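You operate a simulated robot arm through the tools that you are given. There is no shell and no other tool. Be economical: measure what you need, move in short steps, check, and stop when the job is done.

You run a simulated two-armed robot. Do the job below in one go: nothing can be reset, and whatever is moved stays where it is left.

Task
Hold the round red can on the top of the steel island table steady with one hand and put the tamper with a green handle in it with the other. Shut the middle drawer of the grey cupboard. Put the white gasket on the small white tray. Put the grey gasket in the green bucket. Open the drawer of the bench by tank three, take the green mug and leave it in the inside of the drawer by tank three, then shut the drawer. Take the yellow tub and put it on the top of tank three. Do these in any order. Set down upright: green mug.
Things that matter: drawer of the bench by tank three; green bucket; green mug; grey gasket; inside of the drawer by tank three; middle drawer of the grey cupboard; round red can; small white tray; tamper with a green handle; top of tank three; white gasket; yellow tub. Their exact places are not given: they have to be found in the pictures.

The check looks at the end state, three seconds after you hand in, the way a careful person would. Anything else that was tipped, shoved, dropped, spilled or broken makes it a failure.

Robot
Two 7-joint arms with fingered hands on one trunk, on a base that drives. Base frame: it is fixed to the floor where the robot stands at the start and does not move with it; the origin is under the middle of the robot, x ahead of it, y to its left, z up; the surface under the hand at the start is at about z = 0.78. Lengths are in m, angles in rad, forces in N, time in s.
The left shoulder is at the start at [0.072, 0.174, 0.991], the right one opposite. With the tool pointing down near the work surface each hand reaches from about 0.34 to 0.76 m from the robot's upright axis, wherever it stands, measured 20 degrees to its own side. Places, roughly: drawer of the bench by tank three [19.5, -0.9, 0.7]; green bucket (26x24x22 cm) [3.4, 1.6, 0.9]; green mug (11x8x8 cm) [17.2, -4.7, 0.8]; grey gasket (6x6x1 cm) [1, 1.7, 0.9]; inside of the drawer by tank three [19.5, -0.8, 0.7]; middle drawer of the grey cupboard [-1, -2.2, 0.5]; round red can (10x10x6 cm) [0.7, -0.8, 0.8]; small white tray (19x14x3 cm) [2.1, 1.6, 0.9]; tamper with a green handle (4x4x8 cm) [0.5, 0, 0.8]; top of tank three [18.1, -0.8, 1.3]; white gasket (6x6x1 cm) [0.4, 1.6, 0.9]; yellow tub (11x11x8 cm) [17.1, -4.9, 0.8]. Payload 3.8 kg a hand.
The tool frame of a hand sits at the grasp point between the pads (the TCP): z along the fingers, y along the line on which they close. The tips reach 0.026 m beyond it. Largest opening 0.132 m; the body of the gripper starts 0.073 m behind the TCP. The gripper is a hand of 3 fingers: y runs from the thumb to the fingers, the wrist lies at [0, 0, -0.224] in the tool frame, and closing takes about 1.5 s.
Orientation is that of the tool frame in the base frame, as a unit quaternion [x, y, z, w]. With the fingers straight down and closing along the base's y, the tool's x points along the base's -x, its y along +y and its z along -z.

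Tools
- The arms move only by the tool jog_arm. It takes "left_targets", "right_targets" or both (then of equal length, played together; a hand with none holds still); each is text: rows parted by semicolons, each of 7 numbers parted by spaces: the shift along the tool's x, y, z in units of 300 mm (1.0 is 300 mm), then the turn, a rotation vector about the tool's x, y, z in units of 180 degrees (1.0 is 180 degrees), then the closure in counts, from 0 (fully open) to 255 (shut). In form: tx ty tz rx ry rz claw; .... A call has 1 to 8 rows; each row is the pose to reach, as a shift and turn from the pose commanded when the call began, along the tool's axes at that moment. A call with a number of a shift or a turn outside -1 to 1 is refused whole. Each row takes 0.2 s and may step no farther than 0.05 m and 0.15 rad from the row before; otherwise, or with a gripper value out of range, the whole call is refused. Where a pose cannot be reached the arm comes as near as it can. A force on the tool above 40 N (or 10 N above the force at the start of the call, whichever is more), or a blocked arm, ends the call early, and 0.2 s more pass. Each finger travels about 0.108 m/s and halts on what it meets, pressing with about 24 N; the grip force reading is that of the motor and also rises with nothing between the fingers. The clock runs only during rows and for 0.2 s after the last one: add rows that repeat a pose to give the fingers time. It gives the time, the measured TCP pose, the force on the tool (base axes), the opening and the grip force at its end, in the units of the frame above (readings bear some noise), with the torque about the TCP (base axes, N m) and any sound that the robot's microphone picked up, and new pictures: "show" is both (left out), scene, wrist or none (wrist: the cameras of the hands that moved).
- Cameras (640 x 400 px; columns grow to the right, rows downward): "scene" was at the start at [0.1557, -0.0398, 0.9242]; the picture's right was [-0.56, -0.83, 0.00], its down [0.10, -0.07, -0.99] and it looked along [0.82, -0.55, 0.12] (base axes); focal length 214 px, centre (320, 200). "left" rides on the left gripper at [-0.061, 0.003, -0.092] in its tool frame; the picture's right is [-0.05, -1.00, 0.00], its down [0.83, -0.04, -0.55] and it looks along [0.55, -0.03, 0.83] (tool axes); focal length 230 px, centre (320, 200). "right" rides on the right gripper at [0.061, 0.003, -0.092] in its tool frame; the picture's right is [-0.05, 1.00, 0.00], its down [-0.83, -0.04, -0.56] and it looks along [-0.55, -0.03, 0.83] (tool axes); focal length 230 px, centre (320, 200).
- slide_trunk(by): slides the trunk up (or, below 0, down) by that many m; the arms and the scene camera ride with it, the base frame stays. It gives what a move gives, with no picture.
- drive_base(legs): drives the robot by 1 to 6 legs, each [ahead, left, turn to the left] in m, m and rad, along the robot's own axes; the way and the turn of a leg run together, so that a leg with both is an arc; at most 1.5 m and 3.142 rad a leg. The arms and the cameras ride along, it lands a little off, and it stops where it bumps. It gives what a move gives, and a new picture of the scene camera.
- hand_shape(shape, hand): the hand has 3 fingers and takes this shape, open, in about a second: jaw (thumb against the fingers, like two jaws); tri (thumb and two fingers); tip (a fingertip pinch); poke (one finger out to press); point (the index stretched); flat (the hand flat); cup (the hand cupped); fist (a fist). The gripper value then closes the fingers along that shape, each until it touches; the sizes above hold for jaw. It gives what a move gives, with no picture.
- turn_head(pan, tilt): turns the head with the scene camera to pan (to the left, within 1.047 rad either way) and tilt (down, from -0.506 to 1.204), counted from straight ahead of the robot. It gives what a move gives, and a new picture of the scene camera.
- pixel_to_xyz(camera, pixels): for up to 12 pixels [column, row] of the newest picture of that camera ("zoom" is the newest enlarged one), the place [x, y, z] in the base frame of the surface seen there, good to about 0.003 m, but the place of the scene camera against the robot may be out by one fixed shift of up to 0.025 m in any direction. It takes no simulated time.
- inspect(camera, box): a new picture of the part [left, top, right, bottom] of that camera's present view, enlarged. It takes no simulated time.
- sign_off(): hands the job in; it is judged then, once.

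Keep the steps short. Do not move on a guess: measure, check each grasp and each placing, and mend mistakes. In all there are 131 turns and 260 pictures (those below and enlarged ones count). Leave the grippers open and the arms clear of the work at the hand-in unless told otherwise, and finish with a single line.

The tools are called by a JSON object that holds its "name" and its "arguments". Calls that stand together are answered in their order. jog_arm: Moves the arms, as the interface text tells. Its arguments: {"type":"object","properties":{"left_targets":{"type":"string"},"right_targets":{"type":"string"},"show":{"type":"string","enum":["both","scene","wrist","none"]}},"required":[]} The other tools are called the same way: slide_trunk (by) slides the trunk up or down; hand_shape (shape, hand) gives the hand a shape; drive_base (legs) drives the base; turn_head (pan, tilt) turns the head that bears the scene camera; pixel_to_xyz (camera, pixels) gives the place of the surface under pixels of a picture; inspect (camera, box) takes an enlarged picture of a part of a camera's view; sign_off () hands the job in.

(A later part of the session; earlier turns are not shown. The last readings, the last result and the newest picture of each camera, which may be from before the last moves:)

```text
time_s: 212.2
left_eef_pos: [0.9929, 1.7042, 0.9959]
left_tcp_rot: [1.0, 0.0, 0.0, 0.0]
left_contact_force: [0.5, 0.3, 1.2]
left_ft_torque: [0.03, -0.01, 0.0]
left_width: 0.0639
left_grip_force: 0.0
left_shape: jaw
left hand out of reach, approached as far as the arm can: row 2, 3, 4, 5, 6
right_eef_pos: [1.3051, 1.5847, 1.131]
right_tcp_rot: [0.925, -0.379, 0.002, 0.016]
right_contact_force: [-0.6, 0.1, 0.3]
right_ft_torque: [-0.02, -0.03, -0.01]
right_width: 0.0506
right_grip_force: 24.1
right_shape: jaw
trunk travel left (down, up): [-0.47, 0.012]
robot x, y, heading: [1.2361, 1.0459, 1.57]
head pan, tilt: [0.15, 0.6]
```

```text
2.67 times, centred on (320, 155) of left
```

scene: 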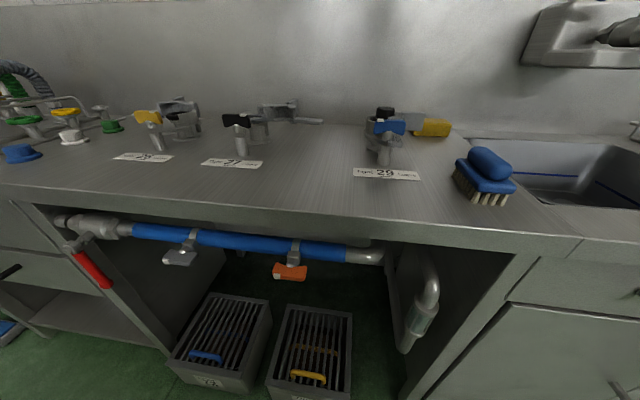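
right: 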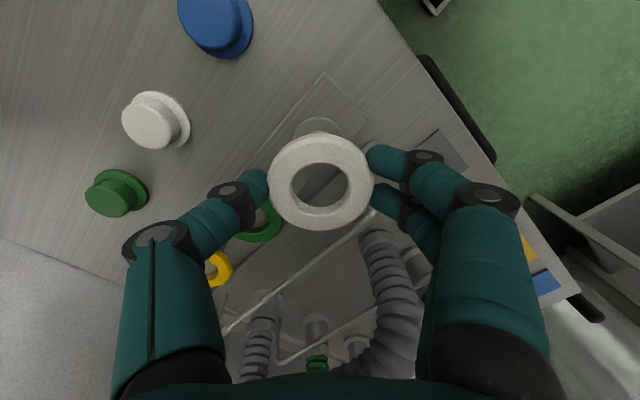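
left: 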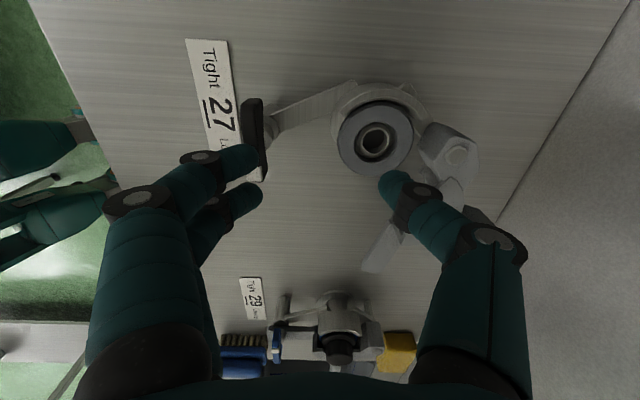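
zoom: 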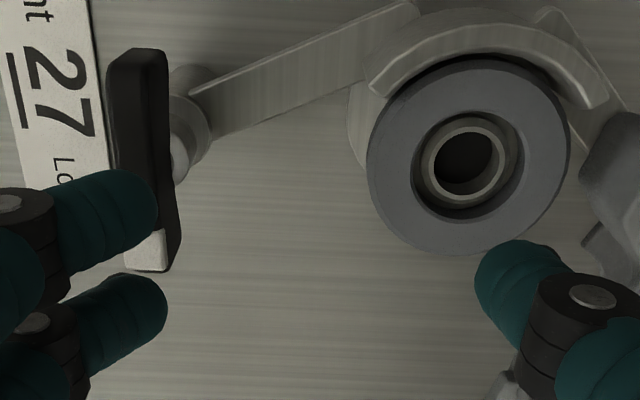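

Short by 4 cm; everything is above the fittings, so I creep the base forward 0.04 m.

{"name": "drive_base", "arguments": {"legs": [[0.042, 0, 0]]}}

{"name": "jog_arm", "arguments": {"left_targets": "0.015 0 0 0 0 0 132; 0.015 0 0 0 0 0 132", "show": "wrist"}}

{"name": "inspect", "arguments": {"camera": "left", "box": [220, 80, 420, 230]}}

```text
time_s: 213.1
left_eef_pos: [0.9939, 1.7434, 0.9975]
left_tcp_rot: [1.0, 0.0, 0.0, -0.002]
left_contact_force: [0.8, 0.7, 0.3]
left_ft_torque: [-0.04, 0.0, 0.0]
left_width: 0.0641
left_grip_force: 0.1
left_shape: jaw
right_eef_pos: [1.3048, 1.6246, 1.1335]
right_tcp_rot: [0.926, -0.377, 0.002, 0.015]
right_contact_force: [0.4, 0.0, -0.1]
right_ft_torque: [-0.02, 0.0, 0.01]
right_width: 0.0507
right_grip_force: 24.1
right_shape: jaw
trunk travel left (down, up): [-0.47, 0.012]
robot x, y, heading: [1.2384, 1.0871, 1.575]
head pan, tilt: [0.15, 0.6]
```

scene: 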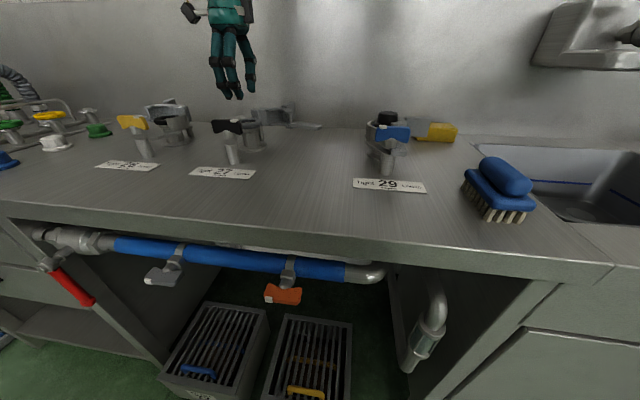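

```text
time_s: 213.7
left_eef_pos: [0.9976, 1.7452, 0.9958]
left_tcp_rot: [1.0, 0.0, -0.001, 0.0]
left_contact_force: [0.0, 1.0, 0.2]
left_ft_torque: [0.02, 0.0, -0.02]
left_width: 0.0643
left_grip_force: 0.0
left_shape: jaw
right_eef_pos: [1.3056, 1.6254, 1.1319]
right_tcp_rot: [0.926, -0.377, 0.003, 0.015]
right_contact_force: [0.0, 0.2, -0.2]
right_ft_torque: [-0.01, -0.02, 0.0]
right_width: 0.0509
right_grip_force: 24.0
right_shape: jaw
trunk travel left (down, up): [-0.47, 0.012]
robot x, y, heading: [1.238, 1.0865, 1.571]
head pan, tilt: [0.15, 0.6]
```

left: 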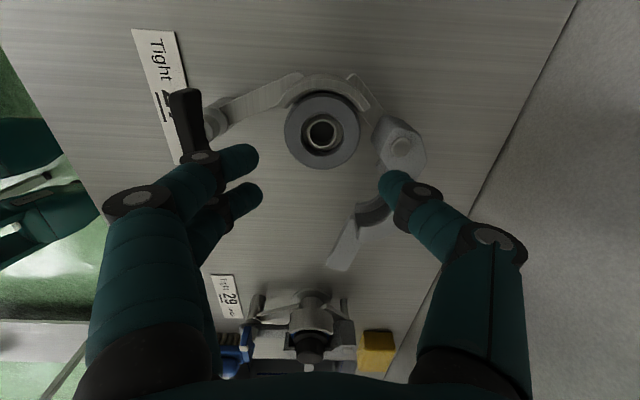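

```text
2.67 times, centred on (320, 155) of left
```

zoom: 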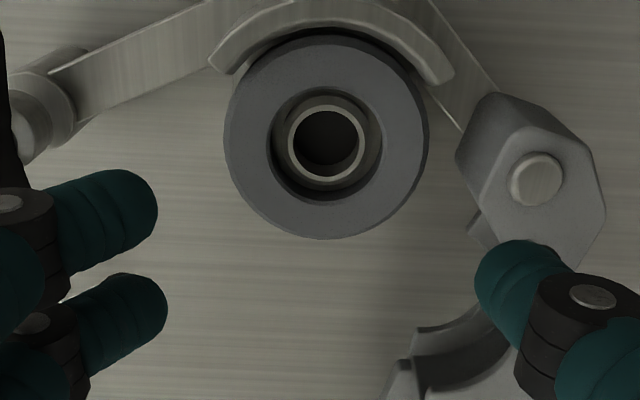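

I measure ring and hinge once more from this pose.

{"name": "pixel_to_xyz", "arguments": {"camera": "left", "pixels": [[286, 133], [359, 133], [322, 168], [322, 97], [374, 140], [378, 150], [368, 163], [186, 110], [186, 150]]}}

```text
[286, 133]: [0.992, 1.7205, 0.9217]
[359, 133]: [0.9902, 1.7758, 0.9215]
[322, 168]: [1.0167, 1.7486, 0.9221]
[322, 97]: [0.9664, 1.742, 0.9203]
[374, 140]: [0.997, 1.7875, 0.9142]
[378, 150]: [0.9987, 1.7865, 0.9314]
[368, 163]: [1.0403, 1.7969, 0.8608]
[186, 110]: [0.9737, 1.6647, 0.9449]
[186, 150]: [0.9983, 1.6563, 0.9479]
```

Slot for the thumb: 1.776–1.787 (tight), wider toward +x. I shift to x=1.006, y=1.744 and go down slowly.

{"name": "jog_arm", "arguments": {"left_targets": "0.028 0.004 0 0 0 0 132; 0.028 0.004 0.05 0 0 0 132; 0.028 0.004 0.09 0 0 0 132; 0.028 0.004 0.12 0 0 0 132; 0.028 0.004 0.145 0 0 0 132; 0.028 0.004 0.165 0 0 0 132; 0.028 0.004 0.185 0 0 0 132; 0.028 0.004 0.185 0 0 0 132", "show": "wrist"}}

{"name": "inspect", "arguments": {"camera": "left", "box": [210, 100, 430, 260]}}

```text
time_s: 215.5
left_eef_pos: [1.0052, 1.7434, 0.9403]
left_tcp_rot: [1.0, 0.0, 0.001, -0.001]
left_contact_force: [-0.9, 0.2, 0.2]
left_ft_torque: [-0.02, 0.01, -0.01]
left_width: 0.0643
left_grip_force: 0.1
left_shape: jaw
right_eef_pos: [1.3055, 1.6256, 1.1316]
right_tcp_rot: [0.926, -0.377, 0.003, 0.016]
right_contact_force: [0.3, -0.4, -0.4]
right_ft_torque: [-0.01, -0.02, 0.0]
right_width: 0.0509
right_grip_force: 23.9
right_shape: jaw
trunk travel left (down, up): [-0.47, 0.012]
robot x, y, heading: [1.2392, 1.0875, 1.572]
head pan, tilt: [0.15, 0.6]
```

left: 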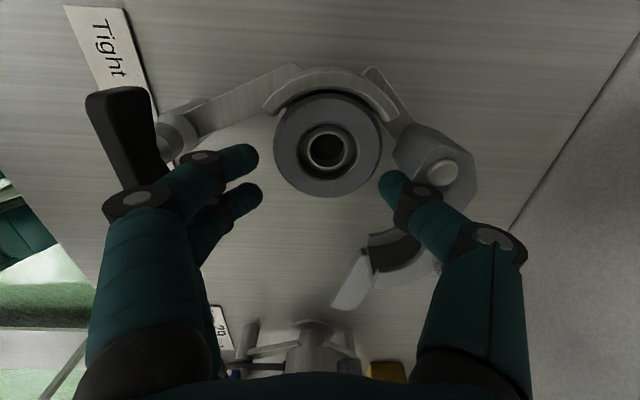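

```text
2.50 times, centred on (320, 180) of left
```

zoom: 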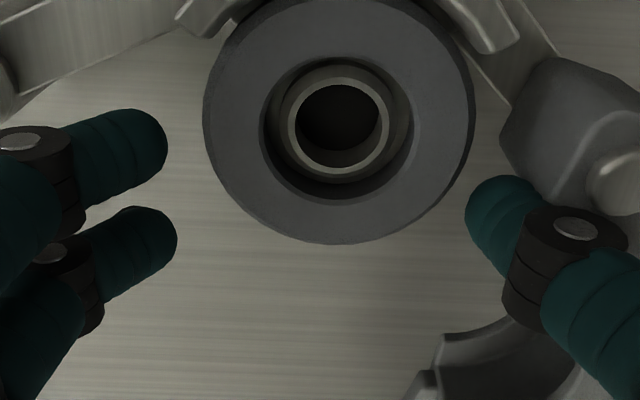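

No contact. The digits sit ~17 mm toward +x of the ring's centre; I shift 5 mm back toward -x and then close.

{"name": "jog_arm", "arguments": {"left_targets": "-0.008 0 0 0 0 0 132; -0.018 0 0 0 0 0 132; -0.018 0 0 0 0 0 142; -0.018 0 0 0 0 0 155; -0.018 0 0 0 0 0 170; -0.018 0 0 0 0 0 190; -0.018 0 0 0 0 0 200; -0.018 0 0 0 0 0 200", "show": "wrist"}}

{"name": "inspect", "arguments": {"camera": "left", "box": [210, 100, 430, 260]}}

```text
time_s: 217.3
left_eef_pos: [1.0018, 1.742, 0.9434]
left_tcp_rot: [1.0, 0.0, -0.001, -0.003]
left_contact_force: [2.2, -0.9, 13.3]
left_ft_torque: [-0.02, -0.03, -0.02]
left_width: 0.0367
left_grip_force: 24.0
left_shape: jaw
right_eef_pos: [1.3057, 1.6236, 1.1316]
right_tcp_rot: [0.926, -0.378, 0.003, 0.016]
right_contact_force: [-0.3, 0.0, -1.6]
right_ft_torque: [-0.01, 0.03, 0.02]
right_width: 0.0505
right_grip_force: 23.7
right_shape: jaw
trunk travel left (down, up): [-0.47, 0.012]
robot x, y, heading: [1.2411, 1.084, 1.57]
head pan, tilt: [0.15, 0.6]
```

left: 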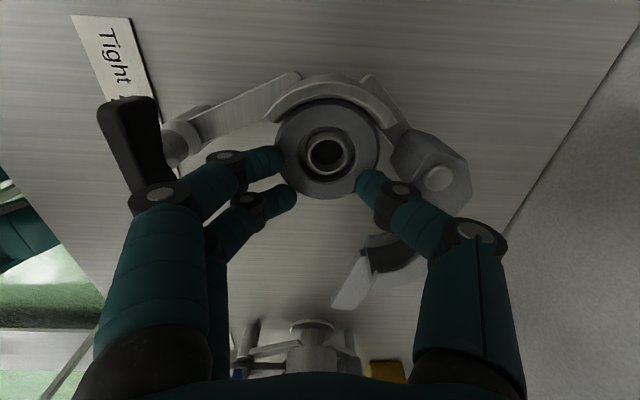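

```text
2.50 times, centred on (320, 180) of left
```

zoom: 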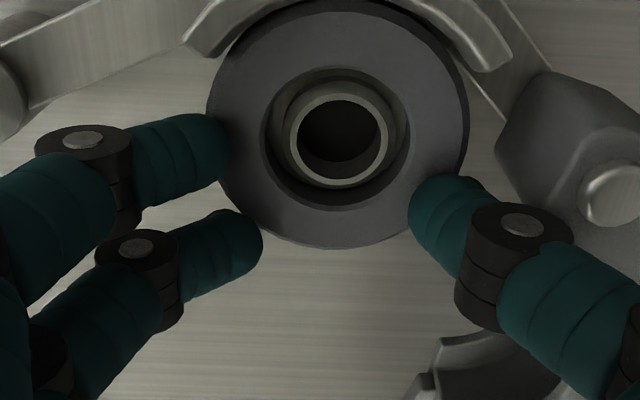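

The thumb rode up onto the ring: too far off-centre and too high. I reopen, lift 15 mm, shift 5 mm more toward -x.

{"name": "jog_arm", "arguments": {"left_targets": "0 0 0 0 0 0 150; 0 0 0 0 0 0 132; 0 0 -0.03 0 0 0 132; -0.012 0 -0.05 0 0 0 132; -0.016 0 -0.05 0 0 0 132; -0.016 0 -0.05 0 0 0 132", "show": "wrist"}}

{"name": "inspect", "arguments": {"camera": "left", "box": [210, 100, 430, 260]}}

{"name": "pixel_to_xyz", "arguments": {"camera": "left", "pixels": [[284, 145], [372, 145], [328, 185], [328, 105], [392, 145], [396, 155]]}}

```text
time_s: 218.7
left_eef_pos: [0.9956, 1.7426, 0.9557]
left_tcp_rot: [1.0, 0.0, 0.0, -0.001]
left_contact_force: [-0.2, 0.0, 0.5]
left_ft_torque: [-0.01, 0.01, -0.03]
left_width: 0.0629
left_grip_force: 0.1
left_shape: jaw
right_eef_pos: [1.3059, 1.6262, 1.1326]
right_tcp_rot: [0.926, -0.377, 0.003, 0.016]
right_contact_force: [1.0, -0.8, -0.3]
right_ft_torque: [0.03, -0.01, 0.02]
right_width: 0.0503
right_grip_force: 24.3
right_shape: jaw
trunk travel left (down, up): [-0.47, 0.012]
robot x, y, heading: [1.239, 1.0831, 1.571]
head pan, tilt: [0.15, 0.6]
```

left: 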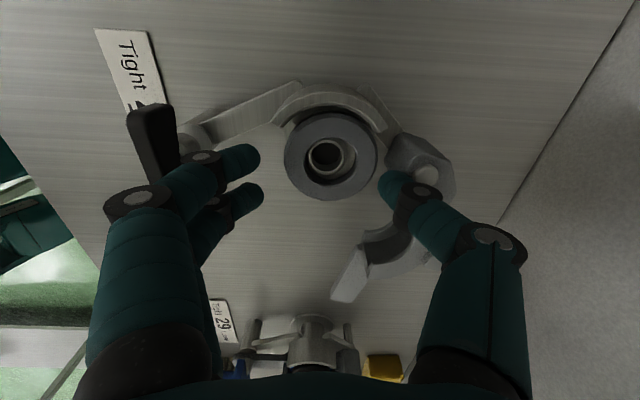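

```text
2.50 times, centred on (320, 180) of left
```

zoom: 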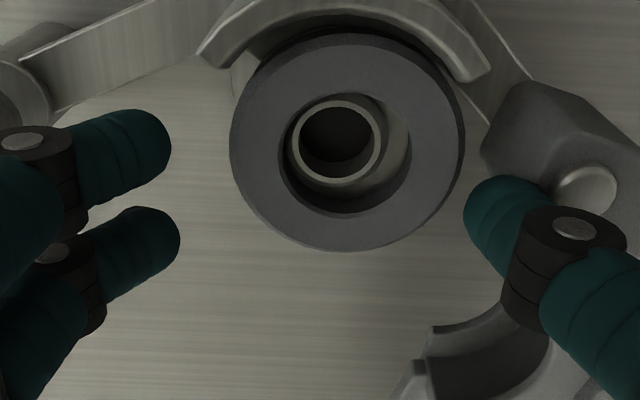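

```text
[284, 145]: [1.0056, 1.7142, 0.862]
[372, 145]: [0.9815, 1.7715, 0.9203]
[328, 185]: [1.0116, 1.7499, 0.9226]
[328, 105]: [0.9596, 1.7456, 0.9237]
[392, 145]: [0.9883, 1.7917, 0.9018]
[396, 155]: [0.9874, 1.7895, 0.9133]
```

The ring slid back a little within its play; my tips were only on its rounded top edge. I go deeper this time (tips at z≈0.904), at x≈1.004.

{"name": "jog_arm", "arguments": {"left_targets": "0.026 0 0 0 0 0 128; 0.028 -0.003 0.02 0 0 0 128; 0.028 -0.003 0.04 0 0 0 128; 0.028 -0.003 0.06 0 0 0 128; 0.028 -0.003 0.078 0 0 0 128; 0.028 -0.003 0.09 0 0 0 128; 0.028 -0.003 0.09 0 0 0 128", "show": "wrist"}}

{"name": "inspect", "arguments": {"camera": "left", "box": [210, 100, 430, 260]}}

```text
time_s: 220.3
left_eef_pos: [1.0047, 1.7444, 0.9301]
left_tcp_rot: [1.0, 0.0, 0.0, 0.0]
left_contact_force: [-0.3, -0.1, 1.3]
left_ft_torque: [0.05, 0.0, 0.0]
left_width: 0.065
left_grip_force: 0.1
left_shape: jaw
right_eef_pos: [1.3048, 1.6255, 1.1325]
right_tcp_rot: [0.926, -0.377, 0.003, 0.016]
right_contact_force: [0.6, 0.9, -0.6]
right_ft_torque: [0.01, -0.02, 0.01]
right_width: 0.0509
right_grip_force: 24.1
right_shape: jaw
trunk travel left (down, up): [-0.47, 0.012]
robot x, y, heading: [1.2405, 1.0887, 1.572]
head pan, tilt: [0.15, 0.6]
```

left: 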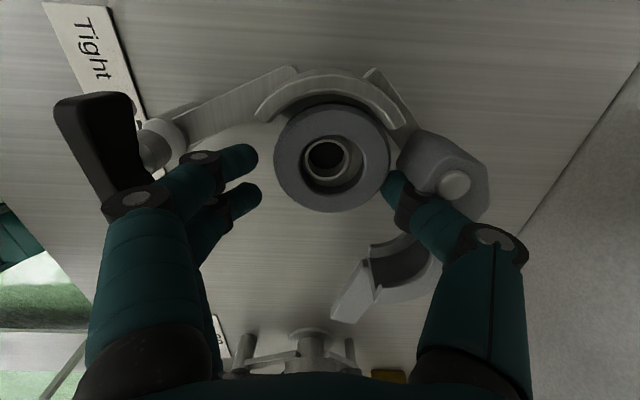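

```text
2.50 times, centred on (320, 180) of left
```

zoom: 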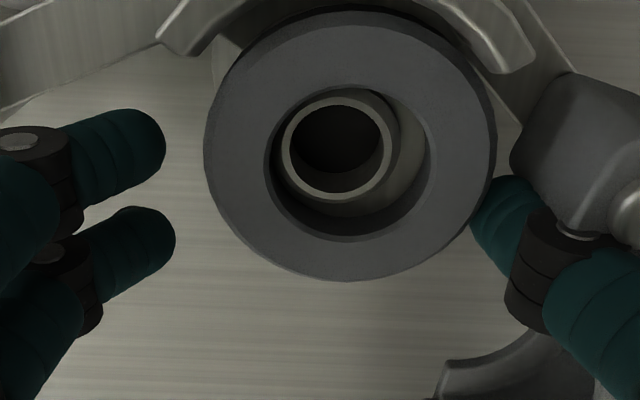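

The thumb is now down beside the ring in the slot. I close.

{"name": "jog_arm", "arguments": {"left_targets": "0 0 0 0 0 0 138; 0 0 0 0 0 0 150; 0 0 0 0 0 0 165; 0 0 0 0 0 0 185; 0 0 0 0 0 0 200; 0 0 0 0 0 0 200", "show": "wrist"}}

{"name": "inspect", "arguments": {"camera": "left", "box": [210, 100, 430, 260]}}

```text
time_s: 221.7
left_eef_pos: [1.0056, 1.7439, 0.9307]
left_tcp_rot: [1.0, 0.0, 0.0, -0.001]
left_contact_force: [-0.1, -0.8, -0.5]
left_ft_torque: [0.02, 0.03, -0.02]
left_width: 0.0438
left_grip_force: 23.4
left_shape: jaw
right_eef_pos: [1.3036, 1.6248, 1.1312]
right_tcp_rot: [0.926, -0.378, 0.003, 0.016]
right_contact_force: [-0.1, 0.0, 0.2]
right_ft_torque: [-0.03, 0.01, -0.02]
right_width: 0.0507
right_grip_force: 24.0
right_shape: jaw
trunk travel left (down, up): [-0.47, 0.012]
robot x, y, heading: [1.237, 1.0852, 1.575]
head pan, tilt: [0.15, 0.6]
```

left: 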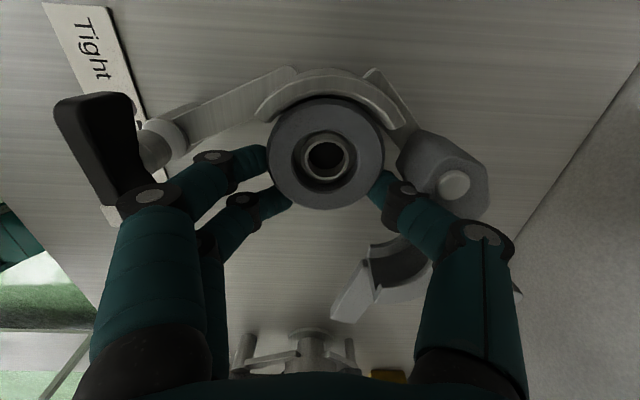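

```text
2.50 times, centred on (320, 180) of left
```

zoom: 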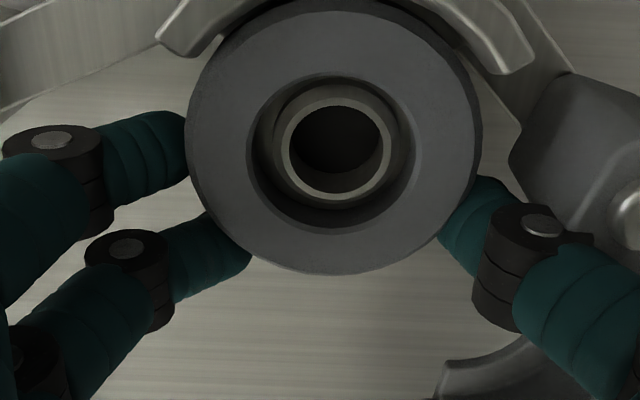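

Three digits hold the ring at its sides. I lift slowly 20 mm and check.

{"name": "jog_arm", "arguments": {"left_targets": "0 0 -0.015 0 0 0 220; 0 0 -0.03 0 0 0 220; 0 0 -0.05 0 0 0 220; 0 0 -0.08 0 0 0 220; 0 0 -0.12 0 0 0 220", "show": "wrist"}}

{"name": "inspect", "arguments": {"camera": "left", "box": [210, 100, 430, 260]}}

```text
time_s: 222.9
left_eef_pos: [1.0055, 1.7442, 0.967]
left_tcp_rot: [1.0, 0.0, -0.001, -0.001]
left_contact_force: [-0.7, -0.8, 0.5]
left_ft_torque: [0.01, 0.01, 0.03]
left_width: 0.0438
left_grip_force: 24.1
left_shape: jaw
right_eef_pos: [1.3052, 1.6246, 1.1322]
right_tcp_rot: [0.926, -0.377, 0.003, 0.015]
right_contact_force: [1.3, -0.1, -0.7]
right_ft_torque: [-0.02, 0.02, -0.02]
right_width: 0.0508
right_grip_force: 24.1
right_shape: jaw
trunk travel left (down, up): [-0.47, 0.012]
robot x, y, heading: [1.2374, 1.0893, 1.57]
head pan, tilt: [0.15, 0.6]
```

left: 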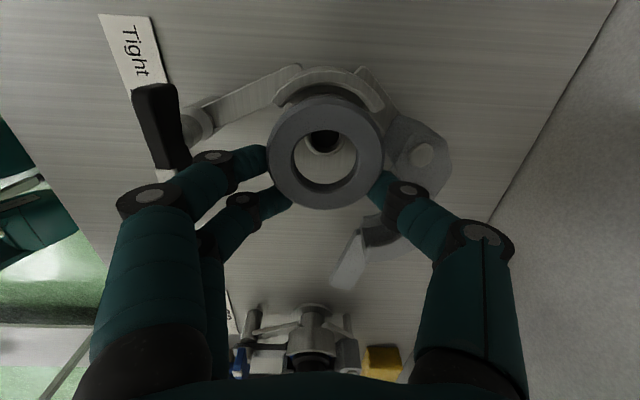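

```text
2.50 times, centred on (320, 180) of left
```

zoom: 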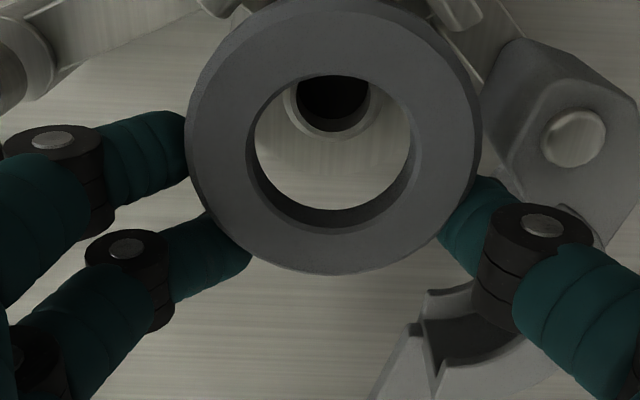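

The grey ring is in hand. I lift it, pull it back, then sidestep right toward the tray.

{"name": "jog_arm", "arguments": {"left_targets": "0 0 -0.14 0 0 0 220; 0 0 -0.28 0 0 0 220; 0 0 -0.42 0 0 0 220; 0 0 -0.54 0 0 0 220; 0 0.12 -0.56 0 0 0 220; 0 0.26 -0.56 0 0 0 220; 0 0.4 -0.56 0 0 0 220", "show": "none"}}

{"name": "drive_base", "arguments": {"legs": [[-0.08, -0.7, 0]]}}

{"name": "turn_head", "arguments": {"pan": -0.4, "tilt": 0.5}}

```text
time_s: 224.5
left_eef_pos: [1.0047, 1.7089, 1.1688]
left_tcp_rot: [1.0, 0.0, -0.001, -0.001]
left_contact_force: [-0.3, -0.4, 0.2]
left_ft_torque: [-0.01, -0.04, -0.02]
left_width: 0.0436
left_grip_force: 24.1
left_shape: jaw
left hand out of reach, approached as far as the arm can: row 3, 4, 5, 6, 7
right_eef_pos: [1.3065, 1.6249, 1.1324]
right_tcp_rot: [0.926, -0.377, 0.003, 0.015]
right_contact_force: [0.8, 1.0, -0.4]
right_ft_torque: [0.01, -0.01, -0.01]
right_width: 0.0508
right_grip_force: 24.0
right_shape: jaw
trunk travel left (down, up): [-0.47, 0.012]
robot x, y, heading: [1.2378, 1.0885, 1.571]
head pan, tilt: [0.15, 0.6]
```

```text
time_s: 231.1
left_eef_pos: [1.709, 1.6321, 1.1681]
left_tcp_rot: [1.0, -0.004, 0.0, 0.0]
left_contact_force: [0.1, -0.1, 0.6]
left_ft_torque: [0.01, 0.0, 0.01]
left_width: 0.0437
left_grip_force: 24.0
left_shape: jaw
right_eef_pos: [2.0094, 1.5431, 1.1321]
right_tcp_rot: [0.924, -0.382, 0.003, 0.016]
right_contact_force: [0.7, 0.7, 0.0]
right_ft_torque: [0.02, 0.01, -0.01]
right_width: 0.0509
right_grip_force: 23.5
right_shape: jaw
trunk travel left (down, up): [-0.47, 0.012]
robot x, y, heading: [1.938, 1.0054, 1.566]
head pan, tilt: [0.15, 0.6]
```

scene: 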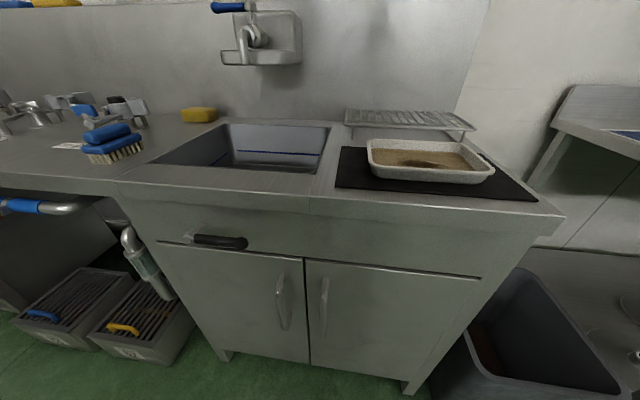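

```text
time_s: 232.0
left_eef_pos: [1.7085, 1.631, 1.167]
left_tcp_rot: [1.0, -0.004, -0.001, 0.0]
left_contact_force: [0.1, 0.2, 0.4]
left_ft_torque: [0.0, -0.02, -0.03]
left_width: 0.0437
left_grip_force: 23.9
left_shape: jaw
right_eef_pos: [2.0094, 1.5435, 1.1313]
right_tcp_rot: [0.924, -0.382, 0.003, 0.016]
right_contact_force: [-0.3, 0.6, -0.7]
right_ft_torque: [-0.02, -0.01, 0.01]
right_width: 0.0507
right_grip_force: 23.8
right_shape: jaw
trunk travel left (down, up): [-0.47, 0.012]
robot x, y, heading: [1.9376, 1.0057, 1.567]
head pan, tilt: [-0.4, 0.499]
```

scene: 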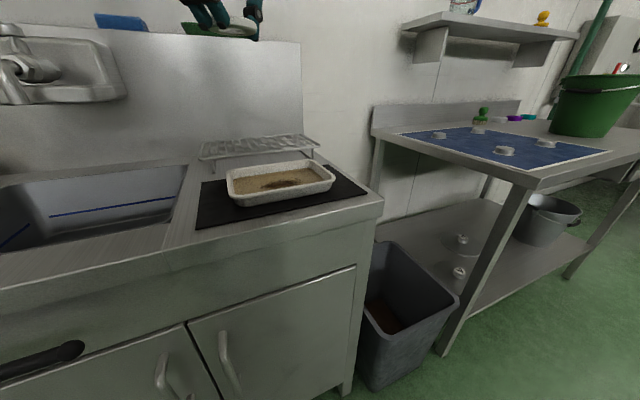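

The small white tray is at (280,182), and the green bucket at (597,105). I measure both.

{"name": "pixel_to_xyz", "arguments": {"camera": "scene", "pixels": [[228, 170], [236, 203], [334, 182], [300, 162], [280, 182], [255, 185], [305, 178], [560, 85], [640, 85], [597, 100], [590, 135], [280, 145]]}}

{"name": "inspect", "arguments": {"camera": "scene", "box": [190, 120, 380, 240]}}

{"name": "inspect", "arguments": {"camera": "right", "box": [0, 0, 640, 400]}}

```text
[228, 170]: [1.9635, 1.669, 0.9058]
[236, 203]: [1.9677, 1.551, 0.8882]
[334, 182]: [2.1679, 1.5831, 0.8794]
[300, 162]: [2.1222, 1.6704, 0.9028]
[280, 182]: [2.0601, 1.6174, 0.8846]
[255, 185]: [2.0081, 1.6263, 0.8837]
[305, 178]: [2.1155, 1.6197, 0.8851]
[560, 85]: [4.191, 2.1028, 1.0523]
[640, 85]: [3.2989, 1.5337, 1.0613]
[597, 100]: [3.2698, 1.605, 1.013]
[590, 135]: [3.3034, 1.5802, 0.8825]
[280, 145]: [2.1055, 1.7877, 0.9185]
```

```text
3.33 times, centred on (285, 180) of scene
```

zoom: 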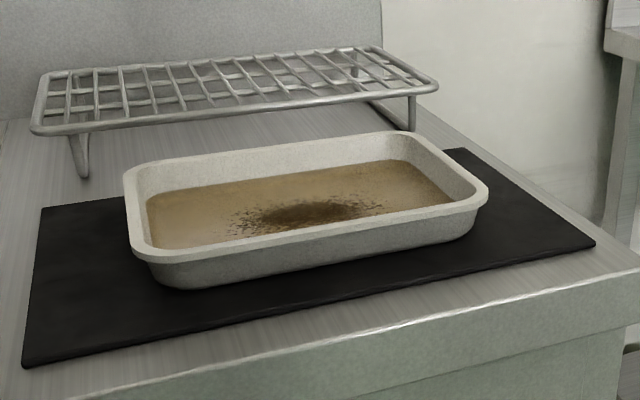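

```text
1.00 times, centred on (320, 200) of right (not enlarged: the box is as wide or as high as the picture)
```

zoom: 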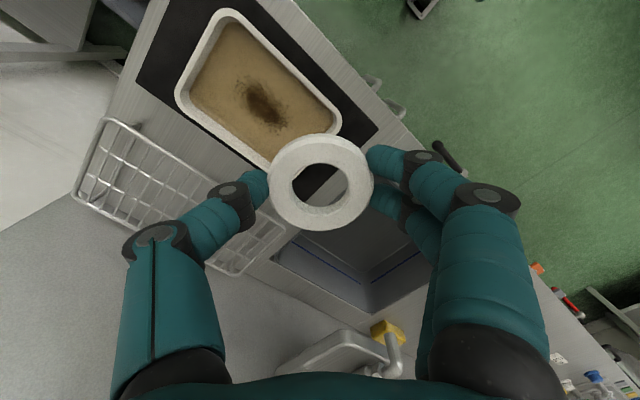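

The tray holds a little muddy liquid. I take its exact place from the wrist camera.

{"name": "pixel_to_xyz", "arguments": {"camera": "right", "pixels": [[182, 95], [225, 14], [338, 118], [262, 95], [215, 75], [240, 60], [300, 110], [230, 120], [150, 70]]}}

```text
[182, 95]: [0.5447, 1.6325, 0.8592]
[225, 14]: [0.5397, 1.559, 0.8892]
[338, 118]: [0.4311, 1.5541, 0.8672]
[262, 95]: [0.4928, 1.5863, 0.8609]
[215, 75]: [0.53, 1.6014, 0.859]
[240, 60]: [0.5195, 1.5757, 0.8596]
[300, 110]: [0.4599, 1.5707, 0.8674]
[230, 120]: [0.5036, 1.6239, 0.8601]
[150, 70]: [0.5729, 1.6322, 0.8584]
```

That referred to the older picture; the newest enlarged one is the full right view, so I query "zoom".

{"name": "pixel_to_xyz", "arguments": {"camera": "zoom", "pixels": [[182, 95], [225, 14], [338, 118], [262, 95], [215, 75], [240, 60], [300, 110], [230, 120], [150, 70]]}}

```text
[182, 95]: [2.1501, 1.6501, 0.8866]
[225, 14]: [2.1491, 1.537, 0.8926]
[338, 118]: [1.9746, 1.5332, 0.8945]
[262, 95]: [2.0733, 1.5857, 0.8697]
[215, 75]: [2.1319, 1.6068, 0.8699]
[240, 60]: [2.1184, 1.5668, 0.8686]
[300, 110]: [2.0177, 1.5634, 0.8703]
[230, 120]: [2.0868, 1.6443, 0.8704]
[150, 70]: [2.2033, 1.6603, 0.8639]
```

Tray centre (2.062,1.597), liquid surface z 0.870, rim 0.89. I carry the white ring over it and lower it.

{"name": "jog_arm", "arguments": {"right_targets": "-0.005 -0.13 0 0 0 0 200; -0.01 -0.25 0.05 0 0 0 200; -0.013 -0.26 0.2 0 0 0 200; -0.015 -0.27 0.35 0 0 0 200; -0.016 -0.273 0.5 0 0 0 200; -0.016 -0.273 0.63 0 0 0 200; -0.016 -0.273 0.73 0 0 0 200; -0.016 -0.273 0.77 0 0 0 200", "show": "wrist"}}

```text
time_s: 233.8
left_eef_pos: [1.7086, 1.6318, 1.1671]
left_tcp_rot: [1.0, -0.004, 0.0, 0.0]
left_contact_force: [0.9, 0.1, -0.8]
left_ft_torque: [-0.03, 0.0, 0.0]
left_width: 0.0438
left_grip_force: 23.3
left_shape: jaw
right_eef_pos: [2.0632, 1.5971, 0.8984]
right_tcp_rot: [0.924, -0.381, 0.003, 0.016]
right_contact_force: [0.5, 0.3, 0.1]
right_ft_torque: [-0.01, -0.01, -0.02]
right_width: 0.0507
right_grip_force: 23.9
right_shape: jaw
trunk travel left (down, up): [-0.47, 0.012]
robot x, y, heading: [1.9359, 1.0063, 1.567]
head pan, tilt: [-0.4, 0.499]
```

right: 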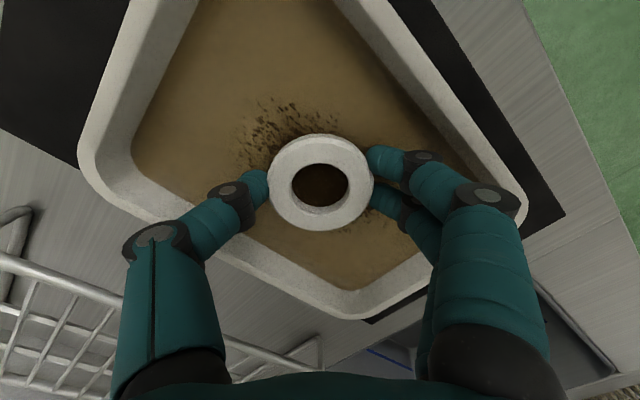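

The ring is over the tray's middle, tips nearly on the bottom. I open and rise.

{"name": "jog_arm", "arguments": {"right_targets": "0 0 0 0 0 0 170; 0 0 0 0 0 0 140; 0 0 0 0 0 0 110; 0 0 0 0 0 0 110; 0 0 -0.12 0 0 0 110; 0 0 -0.28 0 0 0 110; 0 0 -0.44 0 0 0 110; 0 0 -0.6 0 0 0 110", "show": "wrist"}}

```text
time_s: 235.6
left_eef_pos: [1.7093, 1.6305, 1.167]
left_tcp_rot: [1.0, -0.004, 0.0, 0.0]
left_contact_force: [0.1, 0.2, 0.4]
left_ft_torque: [0.01, -0.03, 0.02]
left_width: 0.0435
left_grip_force: 24.1
left_shape: jaw
right_eef_pos: [2.0649, 1.6015, 1.0803]
right_tcp_rot: [0.924, -0.382, 0.004, 0.015]
right_contact_force: [0.8, -0.3, 0.3]
right_ft_torque: [0.01, 0.01, -0.01]
right_width: 0.0744
right_grip_force: 0.0
right_shape: jaw
trunk travel left (down, up): [-0.47, 0.012]
robot x, y, heading: [1.9415, 1.0083, 1.566]
head pan, tilt: [-0.4, 0.499]
```

right: 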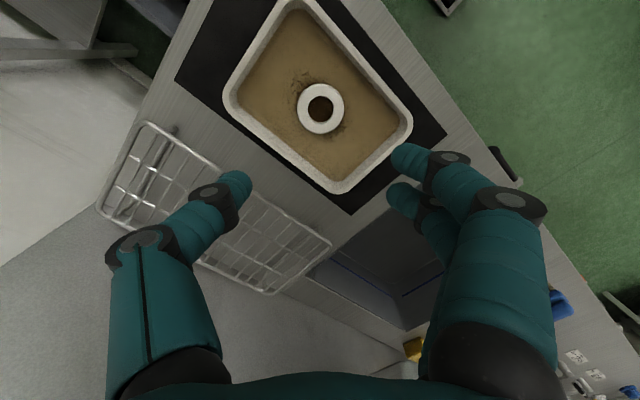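

White gasket lies on the tray. Now the bucket: I raise/retract both hands and drive right 1.65 m.

{"name": "jog_arm", "arguments": {"right_targets": "0 0 -0.14 0 0 0.042 60; 0.08 0.08 -0.28 0 0 0.084 0; 0.16 0.16 -0.4 0 0 0.126 0; 0.24 0.24 -0.4 0 0 0.168 0; 0.34 0.34 -0.4 0 0 0.21 0; 0.43 0.43 -0.4 0 0 0.25 0", "left_targets": "0 0 -0.05 0 0 0 220; 0 0.05 -0.1 0 0 0 220; 0 0.1 -0.15 0 0 0 220; 0 0.15 -0.17 0 0 0 220; 0 0.15 -0.17 0 0 0 220; 0 0.15 -0.17 0 0 0 220", "show": "none"}}

{"name": "drive_base", "arguments": {"legs": [[-0.1, -1.4, 0]]}}

{"name": "turn_head", "arguments": {"pan": 0.0, "tilt": 0.4}}

```text
refused: row 2 steps farther than a row can; nothing moved
```

```text
time_s: 248.2
left_eef_pos: [3.118, 1.5304, 1.1674]
left_tcp_rot: [1.0, 0.004, 0.0, 0.0]
left_contact_force: [0.8, -0.8, -0.1]
left_ft_torque: [0.04, -0.01, 0.03]
left_width: 0.0435
left_grip_force: 23.9
left_shape: jaw
right_eef_pos: [3.4759, 1.5067, 1.0791]
right_tcp_rot: [0.928, -0.373, 0.004, 0.016]
right_contact_force: [0.5, -0.1, -0.4]
right_ft_torque: [0.04, 0.01, 0.0]
right_width: 0.0743
right_grip_force: 0.0
right_shape: jaw
trunk travel left (down, up): [-0.47, 0.012]
robot x, y, heading: [3.3578, 0.9079, 1.577]
head pan, tilt: [-0.4, 0.499]
```

scene: 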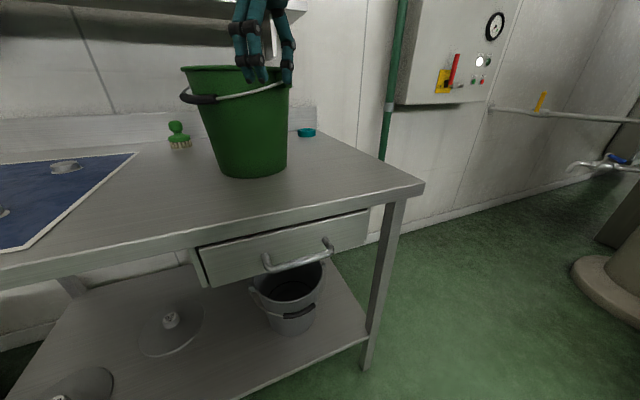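

```text
time_s: 249.1
left_eef_pos: [3.1187, 1.53, 1.1673]
left_tcp_rot: [1.0, 0.003, 0.0, -0.001]
left_contact_force: [-1.1, -0.1, -0.5]
left_ft_torque: [0.03, 0.01, 0.02]
left_width: 0.0435
left_grip_force: 23.9
left_shape: jaw
right_eef_pos: [3.4751, 1.5066, 1.0787]
right_tcp_rot: [0.927, -0.374, 0.003, 0.016]
right_contact_force: [0.4, 0.3, 0.3]
right_ft_torque: [0.0, 0.01, -0.02]
right_width: 0.0746
right_grip_force: 0.0
right_shape: jaw
trunk travel left (down, up): [-0.47, 0.012]
robot x, y, heading: [3.3587, 0.9047, 1.583]
head pan, tilt: [0.0, 0.4]
```

scene: 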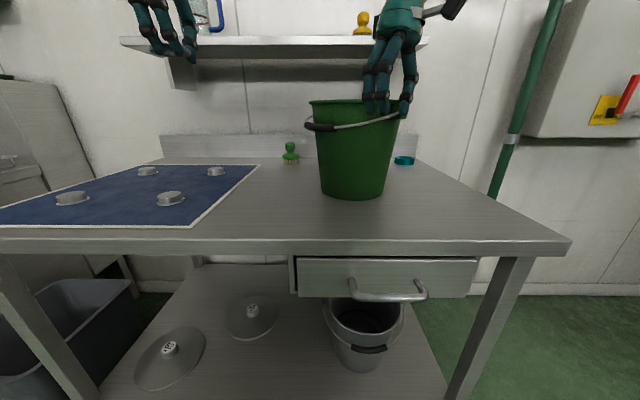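

The arm move was refused, yet the drive ran; the right hand is now by the bucket's rim without force. I check where the bucket stands and raise the right hand straight up.

{"name": "pixel_to_xyz", "arguments": {"camera": "scene", "pixels": [[312, 105], [398, 125], [355, 150], [355, 195], [325, 190], [385, 195], [345, 103], [318, 127]]}}

{"name": "jog_arm", "arguments": {"right_targets": "0 0 -0.1 0 0 0 90; 0 0 -0.2 0 0 0 60; 0 0 -0.3 0 0 0 0; 0 0 -0.42 0 0 0 0; 0.1 0.1 -0.42 0 0 0 0; 0.2 0.2 -0.42 0 0 0 0"}}

```text
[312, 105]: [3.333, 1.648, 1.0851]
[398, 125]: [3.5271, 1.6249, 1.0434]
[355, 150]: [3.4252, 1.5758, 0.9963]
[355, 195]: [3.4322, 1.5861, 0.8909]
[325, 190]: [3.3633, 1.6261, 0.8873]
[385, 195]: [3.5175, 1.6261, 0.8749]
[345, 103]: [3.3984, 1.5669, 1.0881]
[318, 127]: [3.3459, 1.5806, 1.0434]
```

```text
time_s: 250.5
left_eef_pos: [3.1187, 1.5306, 1.1674]
left_tcp_rot: [1.0, 0.003, -0.001, 0.0]
left_contact_force: [-0.3, 0.9, 0.0]
left_ft_torque: [0.03, 0.01, -0.01]
left_width: 0.0437
left_grip_force: 23.6
left_shape: jaw
right_eef_pos: [3.4762, 1.5049, 1.2037]
right_tcp_rot: [0.927, -0.374, 0.003, 0.017]
right_contact_force: [-0.3, -0.5, 0.7]
right_ft_torque: [-0.02, 0.03, 0.01]
right_width: 0.1319
right_grip_force: 0.1
right_shape: jaw
right hand out of reach, approached as far as the arm can: row 4, 5, 6
trunk travel left (down, up): [-0.47, 0.012]
robot x, y, heading: [3.3594, 0.9068, 1.581]
head pan, tilt: [0.0, 0.4]
```

scene: 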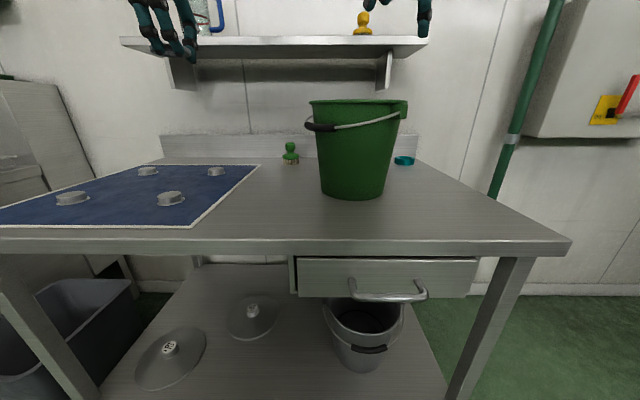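
right: 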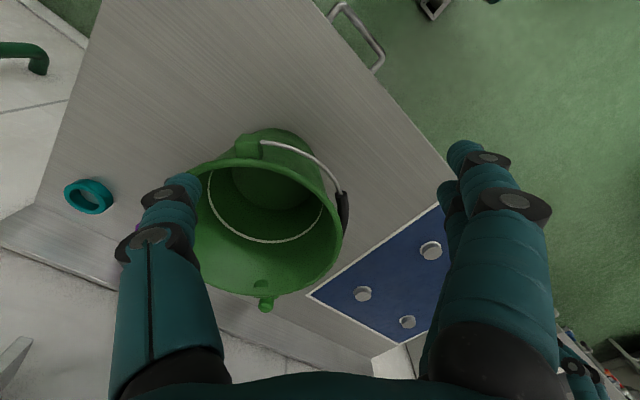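

Bucket is unharmed. I measure its opening from the wrist view.

{"name": "pixel_to_xyz", "arguments": {"camera": "right", "pixels": [[200, 255], [343, 215], [250, 165], [260, 290], [262, 200], [342, 205], [248, 145]]}}

{"name": "drive_base", "arguments": {"legs": [[0.06, -0.25, 0]]}}

```text
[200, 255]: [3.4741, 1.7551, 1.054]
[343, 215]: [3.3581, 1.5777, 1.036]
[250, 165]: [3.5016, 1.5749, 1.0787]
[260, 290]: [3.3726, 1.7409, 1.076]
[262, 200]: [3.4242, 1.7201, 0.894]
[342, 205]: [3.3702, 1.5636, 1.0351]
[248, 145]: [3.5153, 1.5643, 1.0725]
```

```text
time_s: 253.4
left_eef_pos: [3.3725, 1.5927, 1.1673]
left_tcp_rot: [1.0, 0.005, 0.0, 0.0]
left_contact_force: [0.9, 0.5, -0.5]
left_ft_torque: [0.04, 0.01, 0.04]
left_width: 0.0438
left_grip_force: 24.2
left_shape: jaw
right_eef_pos: [3.7303, 1.5671, 1.2049]
right_tcp_rot: [0.928, -0.372, 0.003, 0.016]
right_contact_force: [-0.6, 0.3, 0.1]
right_ft_torque: [-0.01, -0.01, 0.0]
right_width: 0.1319
right_grip_force: 0.1
right_shape: jaw
trunk travel left (down, up): [-0.47, 0.012]
robot x, y, heading: [3.6133, 0.971, 1.585]
head pan, tilt: [0.0, 0.4]
```

scene: 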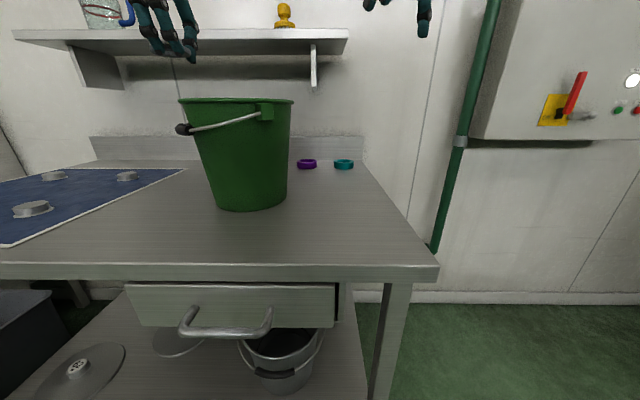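

Bucket centre ≈(3.435,1.66). I move the left hand over it.

{"name": "jog_arm", "arguments": {"left_targets": "0.05 -0.05 0 0 0 0 220; 0.1 -0.1 0 0 0 0 220; 0.16 -0.16 0 0 0 0 220; 0.21 -0.223 0 0 0 0 220; 0.21 -0.223 0 0 0 0 220", "show": "wrist"}}

```text
time_s: 254.6
left_eef_pos: [3.4306, 1.5991, 1.1454]
left_tcp_rot: [1.0, 0.006, -0.001, 0.001]
left_contact_force: [-0.2, -0.3, 0.0]
left_ft_torque: [0.01, 0.04, 0.0]
left_width: 0.0436
left_grip_force: 24.4
left_shape: jaw
left hand out of reach, approached as far as the arm can: row 1, 2, 3, 4, 5
right_eef_pos: [3.73, 1.5676, 1.2027]
right_tcp_rot: [0.928, -0.373, 0.003, 0.016]
right_contact_force: [0.1, -0.7, 0.8]
right_ft_torque: [0.0, 0.03, 0.02]
right_width: 0.1318
right_grip_force: 0.0
right_shape: jaw
trunk travel left (down, up): [-0.47, 0.012]
robot x, y, heading: [3.612, 0.9694, 1.58]
head pan, tilt: [0.0, 0.4]
```

left: 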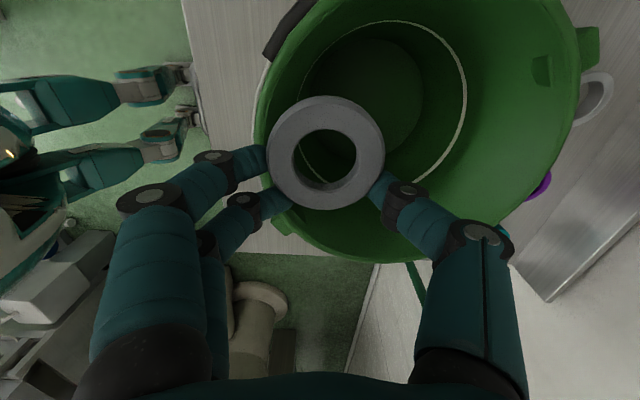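

Needs 7 cm more forward; tips are above the rim. I creep forward 0.075 m.

{"name": "drive_base", "arguments": {"legs": [[0.075, 0, 0]]}}

{"name": "jog_arm", "arguments": {"left_targets": "0 0 0 0 0 0 220; 0 0 0 0 0 0 220", "show": "wrist"}}

```text
time_s: 255.6
left_eef_pos: [3.4309, 1.6747, 1.1482]
left_tcp_rot: [1.0, 0.005, 0.001, 0.0]
left_contact_force: [-0.6, 0.2, -0.6]
left_ft_torque: [-0.02, -0.02, -0.01]
left_width: 0.0437
left_grip_force: 24.3
left_shape: jaw
right_eef_pos: [3.7287, 1.6441, 1.2042]
right_tcp_rot: [0.928, -0.373, 0.003, 0.016]
right_contact_force: [-0.4, -0.5, -1.2]
right_ft_torque: [-0.01, 0.0, 0.03]
right_width: 0.1318
right_grip_force: 0.0
right_shape: jaw
trunk travel left (down, up): [-0.47, 0.012]
robot x, y, heading: [3.6118, 1.0462, 1.583]
head pan, tilt: [0.0, 0.4]
```

scene: 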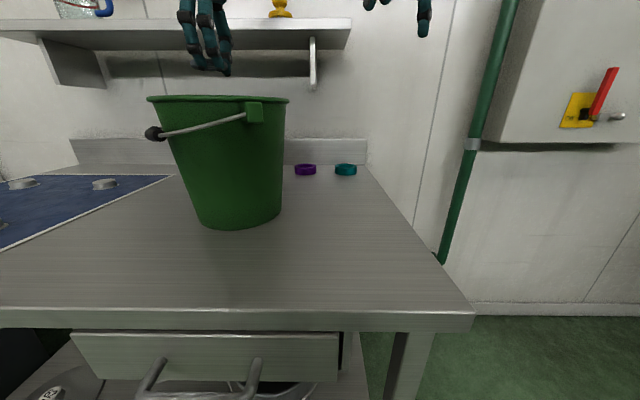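

```text
time_s: 256.2
left_eef_pos: [3.4308, 1.6754, 1.1471]
left_tcp_rot: [1.0, 0.006, 0.0, 0.001]
left_contact_force: [0.7, 0.3, -0.2]
left_ft_torque: [-0.02, 0.02, 0.01]
left_width: 0.0436
left_grip_force: 23.8
left_shape: jaw
right_eef_pos: [3.7284, 1.6445, 1.2037]
right_tcp_rot: [0.927, -0.374, 0.003, 0.016]
right_contact_force: [1.3, 1.1, -0.8]
right_ft_torque: [-0.01, -0.02, 0.0]
right_width: 0.1322
right_grip_force: 0.0
right_shape: jaw
trunk travel left (down, up): [-0.47, 0.012]
robot x, y, heading: [3.6137, 1.0456, 1.58]
head pan, tilt: [0.0, 0.4]
```

left: 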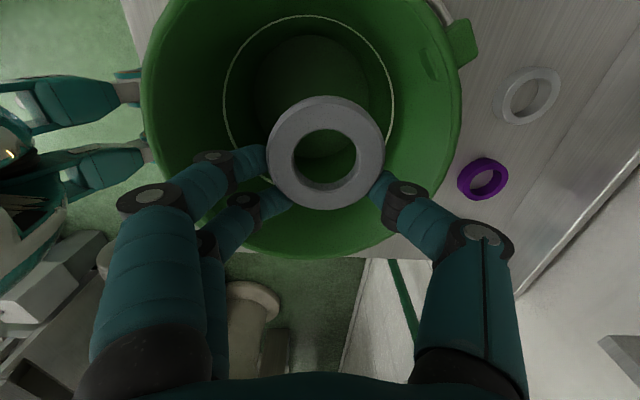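

The ring is inside the bucket's outline. I lower 0.1 m into it, open and come back up.

{"name": "jog_arm", "arguments": {"left_targets": "-0.03 0.03 0.1 0 0 0 220; -0.05 0.04 0.2 0 0 0 220; -0.05 0.04 0.3 0 0 0 220; -0.05 0.04 0.37 0 0 0 220; -0.05 0.04 0.37 0 0 0 190; -0.05 0.04 0.37 0 0 0 160; -0.05 0.04 0.37 0 0 0 130; -0.05 0.04 0.37 0 0 0 130", "show": "none"}}

{"name": "jog_arm", "arguments": {"left_targets": "0 0 -0.1 0 0 0 130; 0 0 -0.2 0 0 0 130; 0 0 -0.32 0 0 0 130; 0 0 -0.44 0 0 0 130; 0 0 -0.5 0 0 0 60", "show": "wrist"}}

```text
time_s: 258.0
left_eef_pos: [3.4207, 1.6957, 1.0396]
left_tcp_rot: [1.0, 0.005, 0.0, 0.0]
left_contact_force: [1.2, -1.1, -1.3]
left_ft_torque: [-0.01, 0.03, -0.03]
left_width: 0.0635
left_grip_force: 0.0
left_shape: jaw
left hand out of reach, approached as far as the arm can: row 1, 2, 3, 4, 5, 6, 7, 8
right_eef_pos: [3.7302, 1.6446, 1.2049]
right_tcp_rot: [0.928, -0.373, 0.003, 0.016]
right_contact_force: [0.4, -0.3, -0.6]
right_ft_torque: [0.0, 0.01, -0.01]
right_width: 0.1318
right_grip_force: 0.1
right_shape: jaw
trunk travel left (down, up): [-0.47, 0.012]
robot x, y, heading: [3.6141, 1.0449, 1.583]
head pan, tilt: [0.0, 0.4]
```

```text
time_s: 259.2
left_eef_pos: [3.4195, 1.6674, 1.1706]
left_tcp_rot: [1.0, 0.005, -0.001, 0.0]
left_contact_force: [0.3, -0.3, 0.1]
left_ft_torque: [0.01, 0.01, 0.01]
left_width: 0.1007
left_grip_force: 0.1
left_shape: jaw
left hand out of reach, approached as far as the arm can: row 1, 2, 3, 4, 5
right_eef_pos: [3.7301, 1.6438, 1.2035]
right_tcp_rot: [0.928, -0.373, 0.002, 0.017]
right_contact_force: [0.6, 0.1, -0.5]
right_ft_torque: [0.01, 0.02, 0.02]
right_width: 0.1322
right_grip_force: 0.1
right_shape: jaw
trunk travel left (down, up): [-0.47, 0.012]
robot x, y, heading: [3.6115, 1.0459, 1.58]
head pan, tilt: [0.0, 0.4]
```

left: 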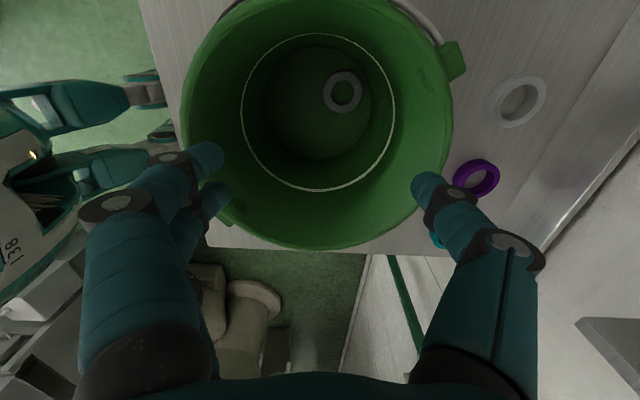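

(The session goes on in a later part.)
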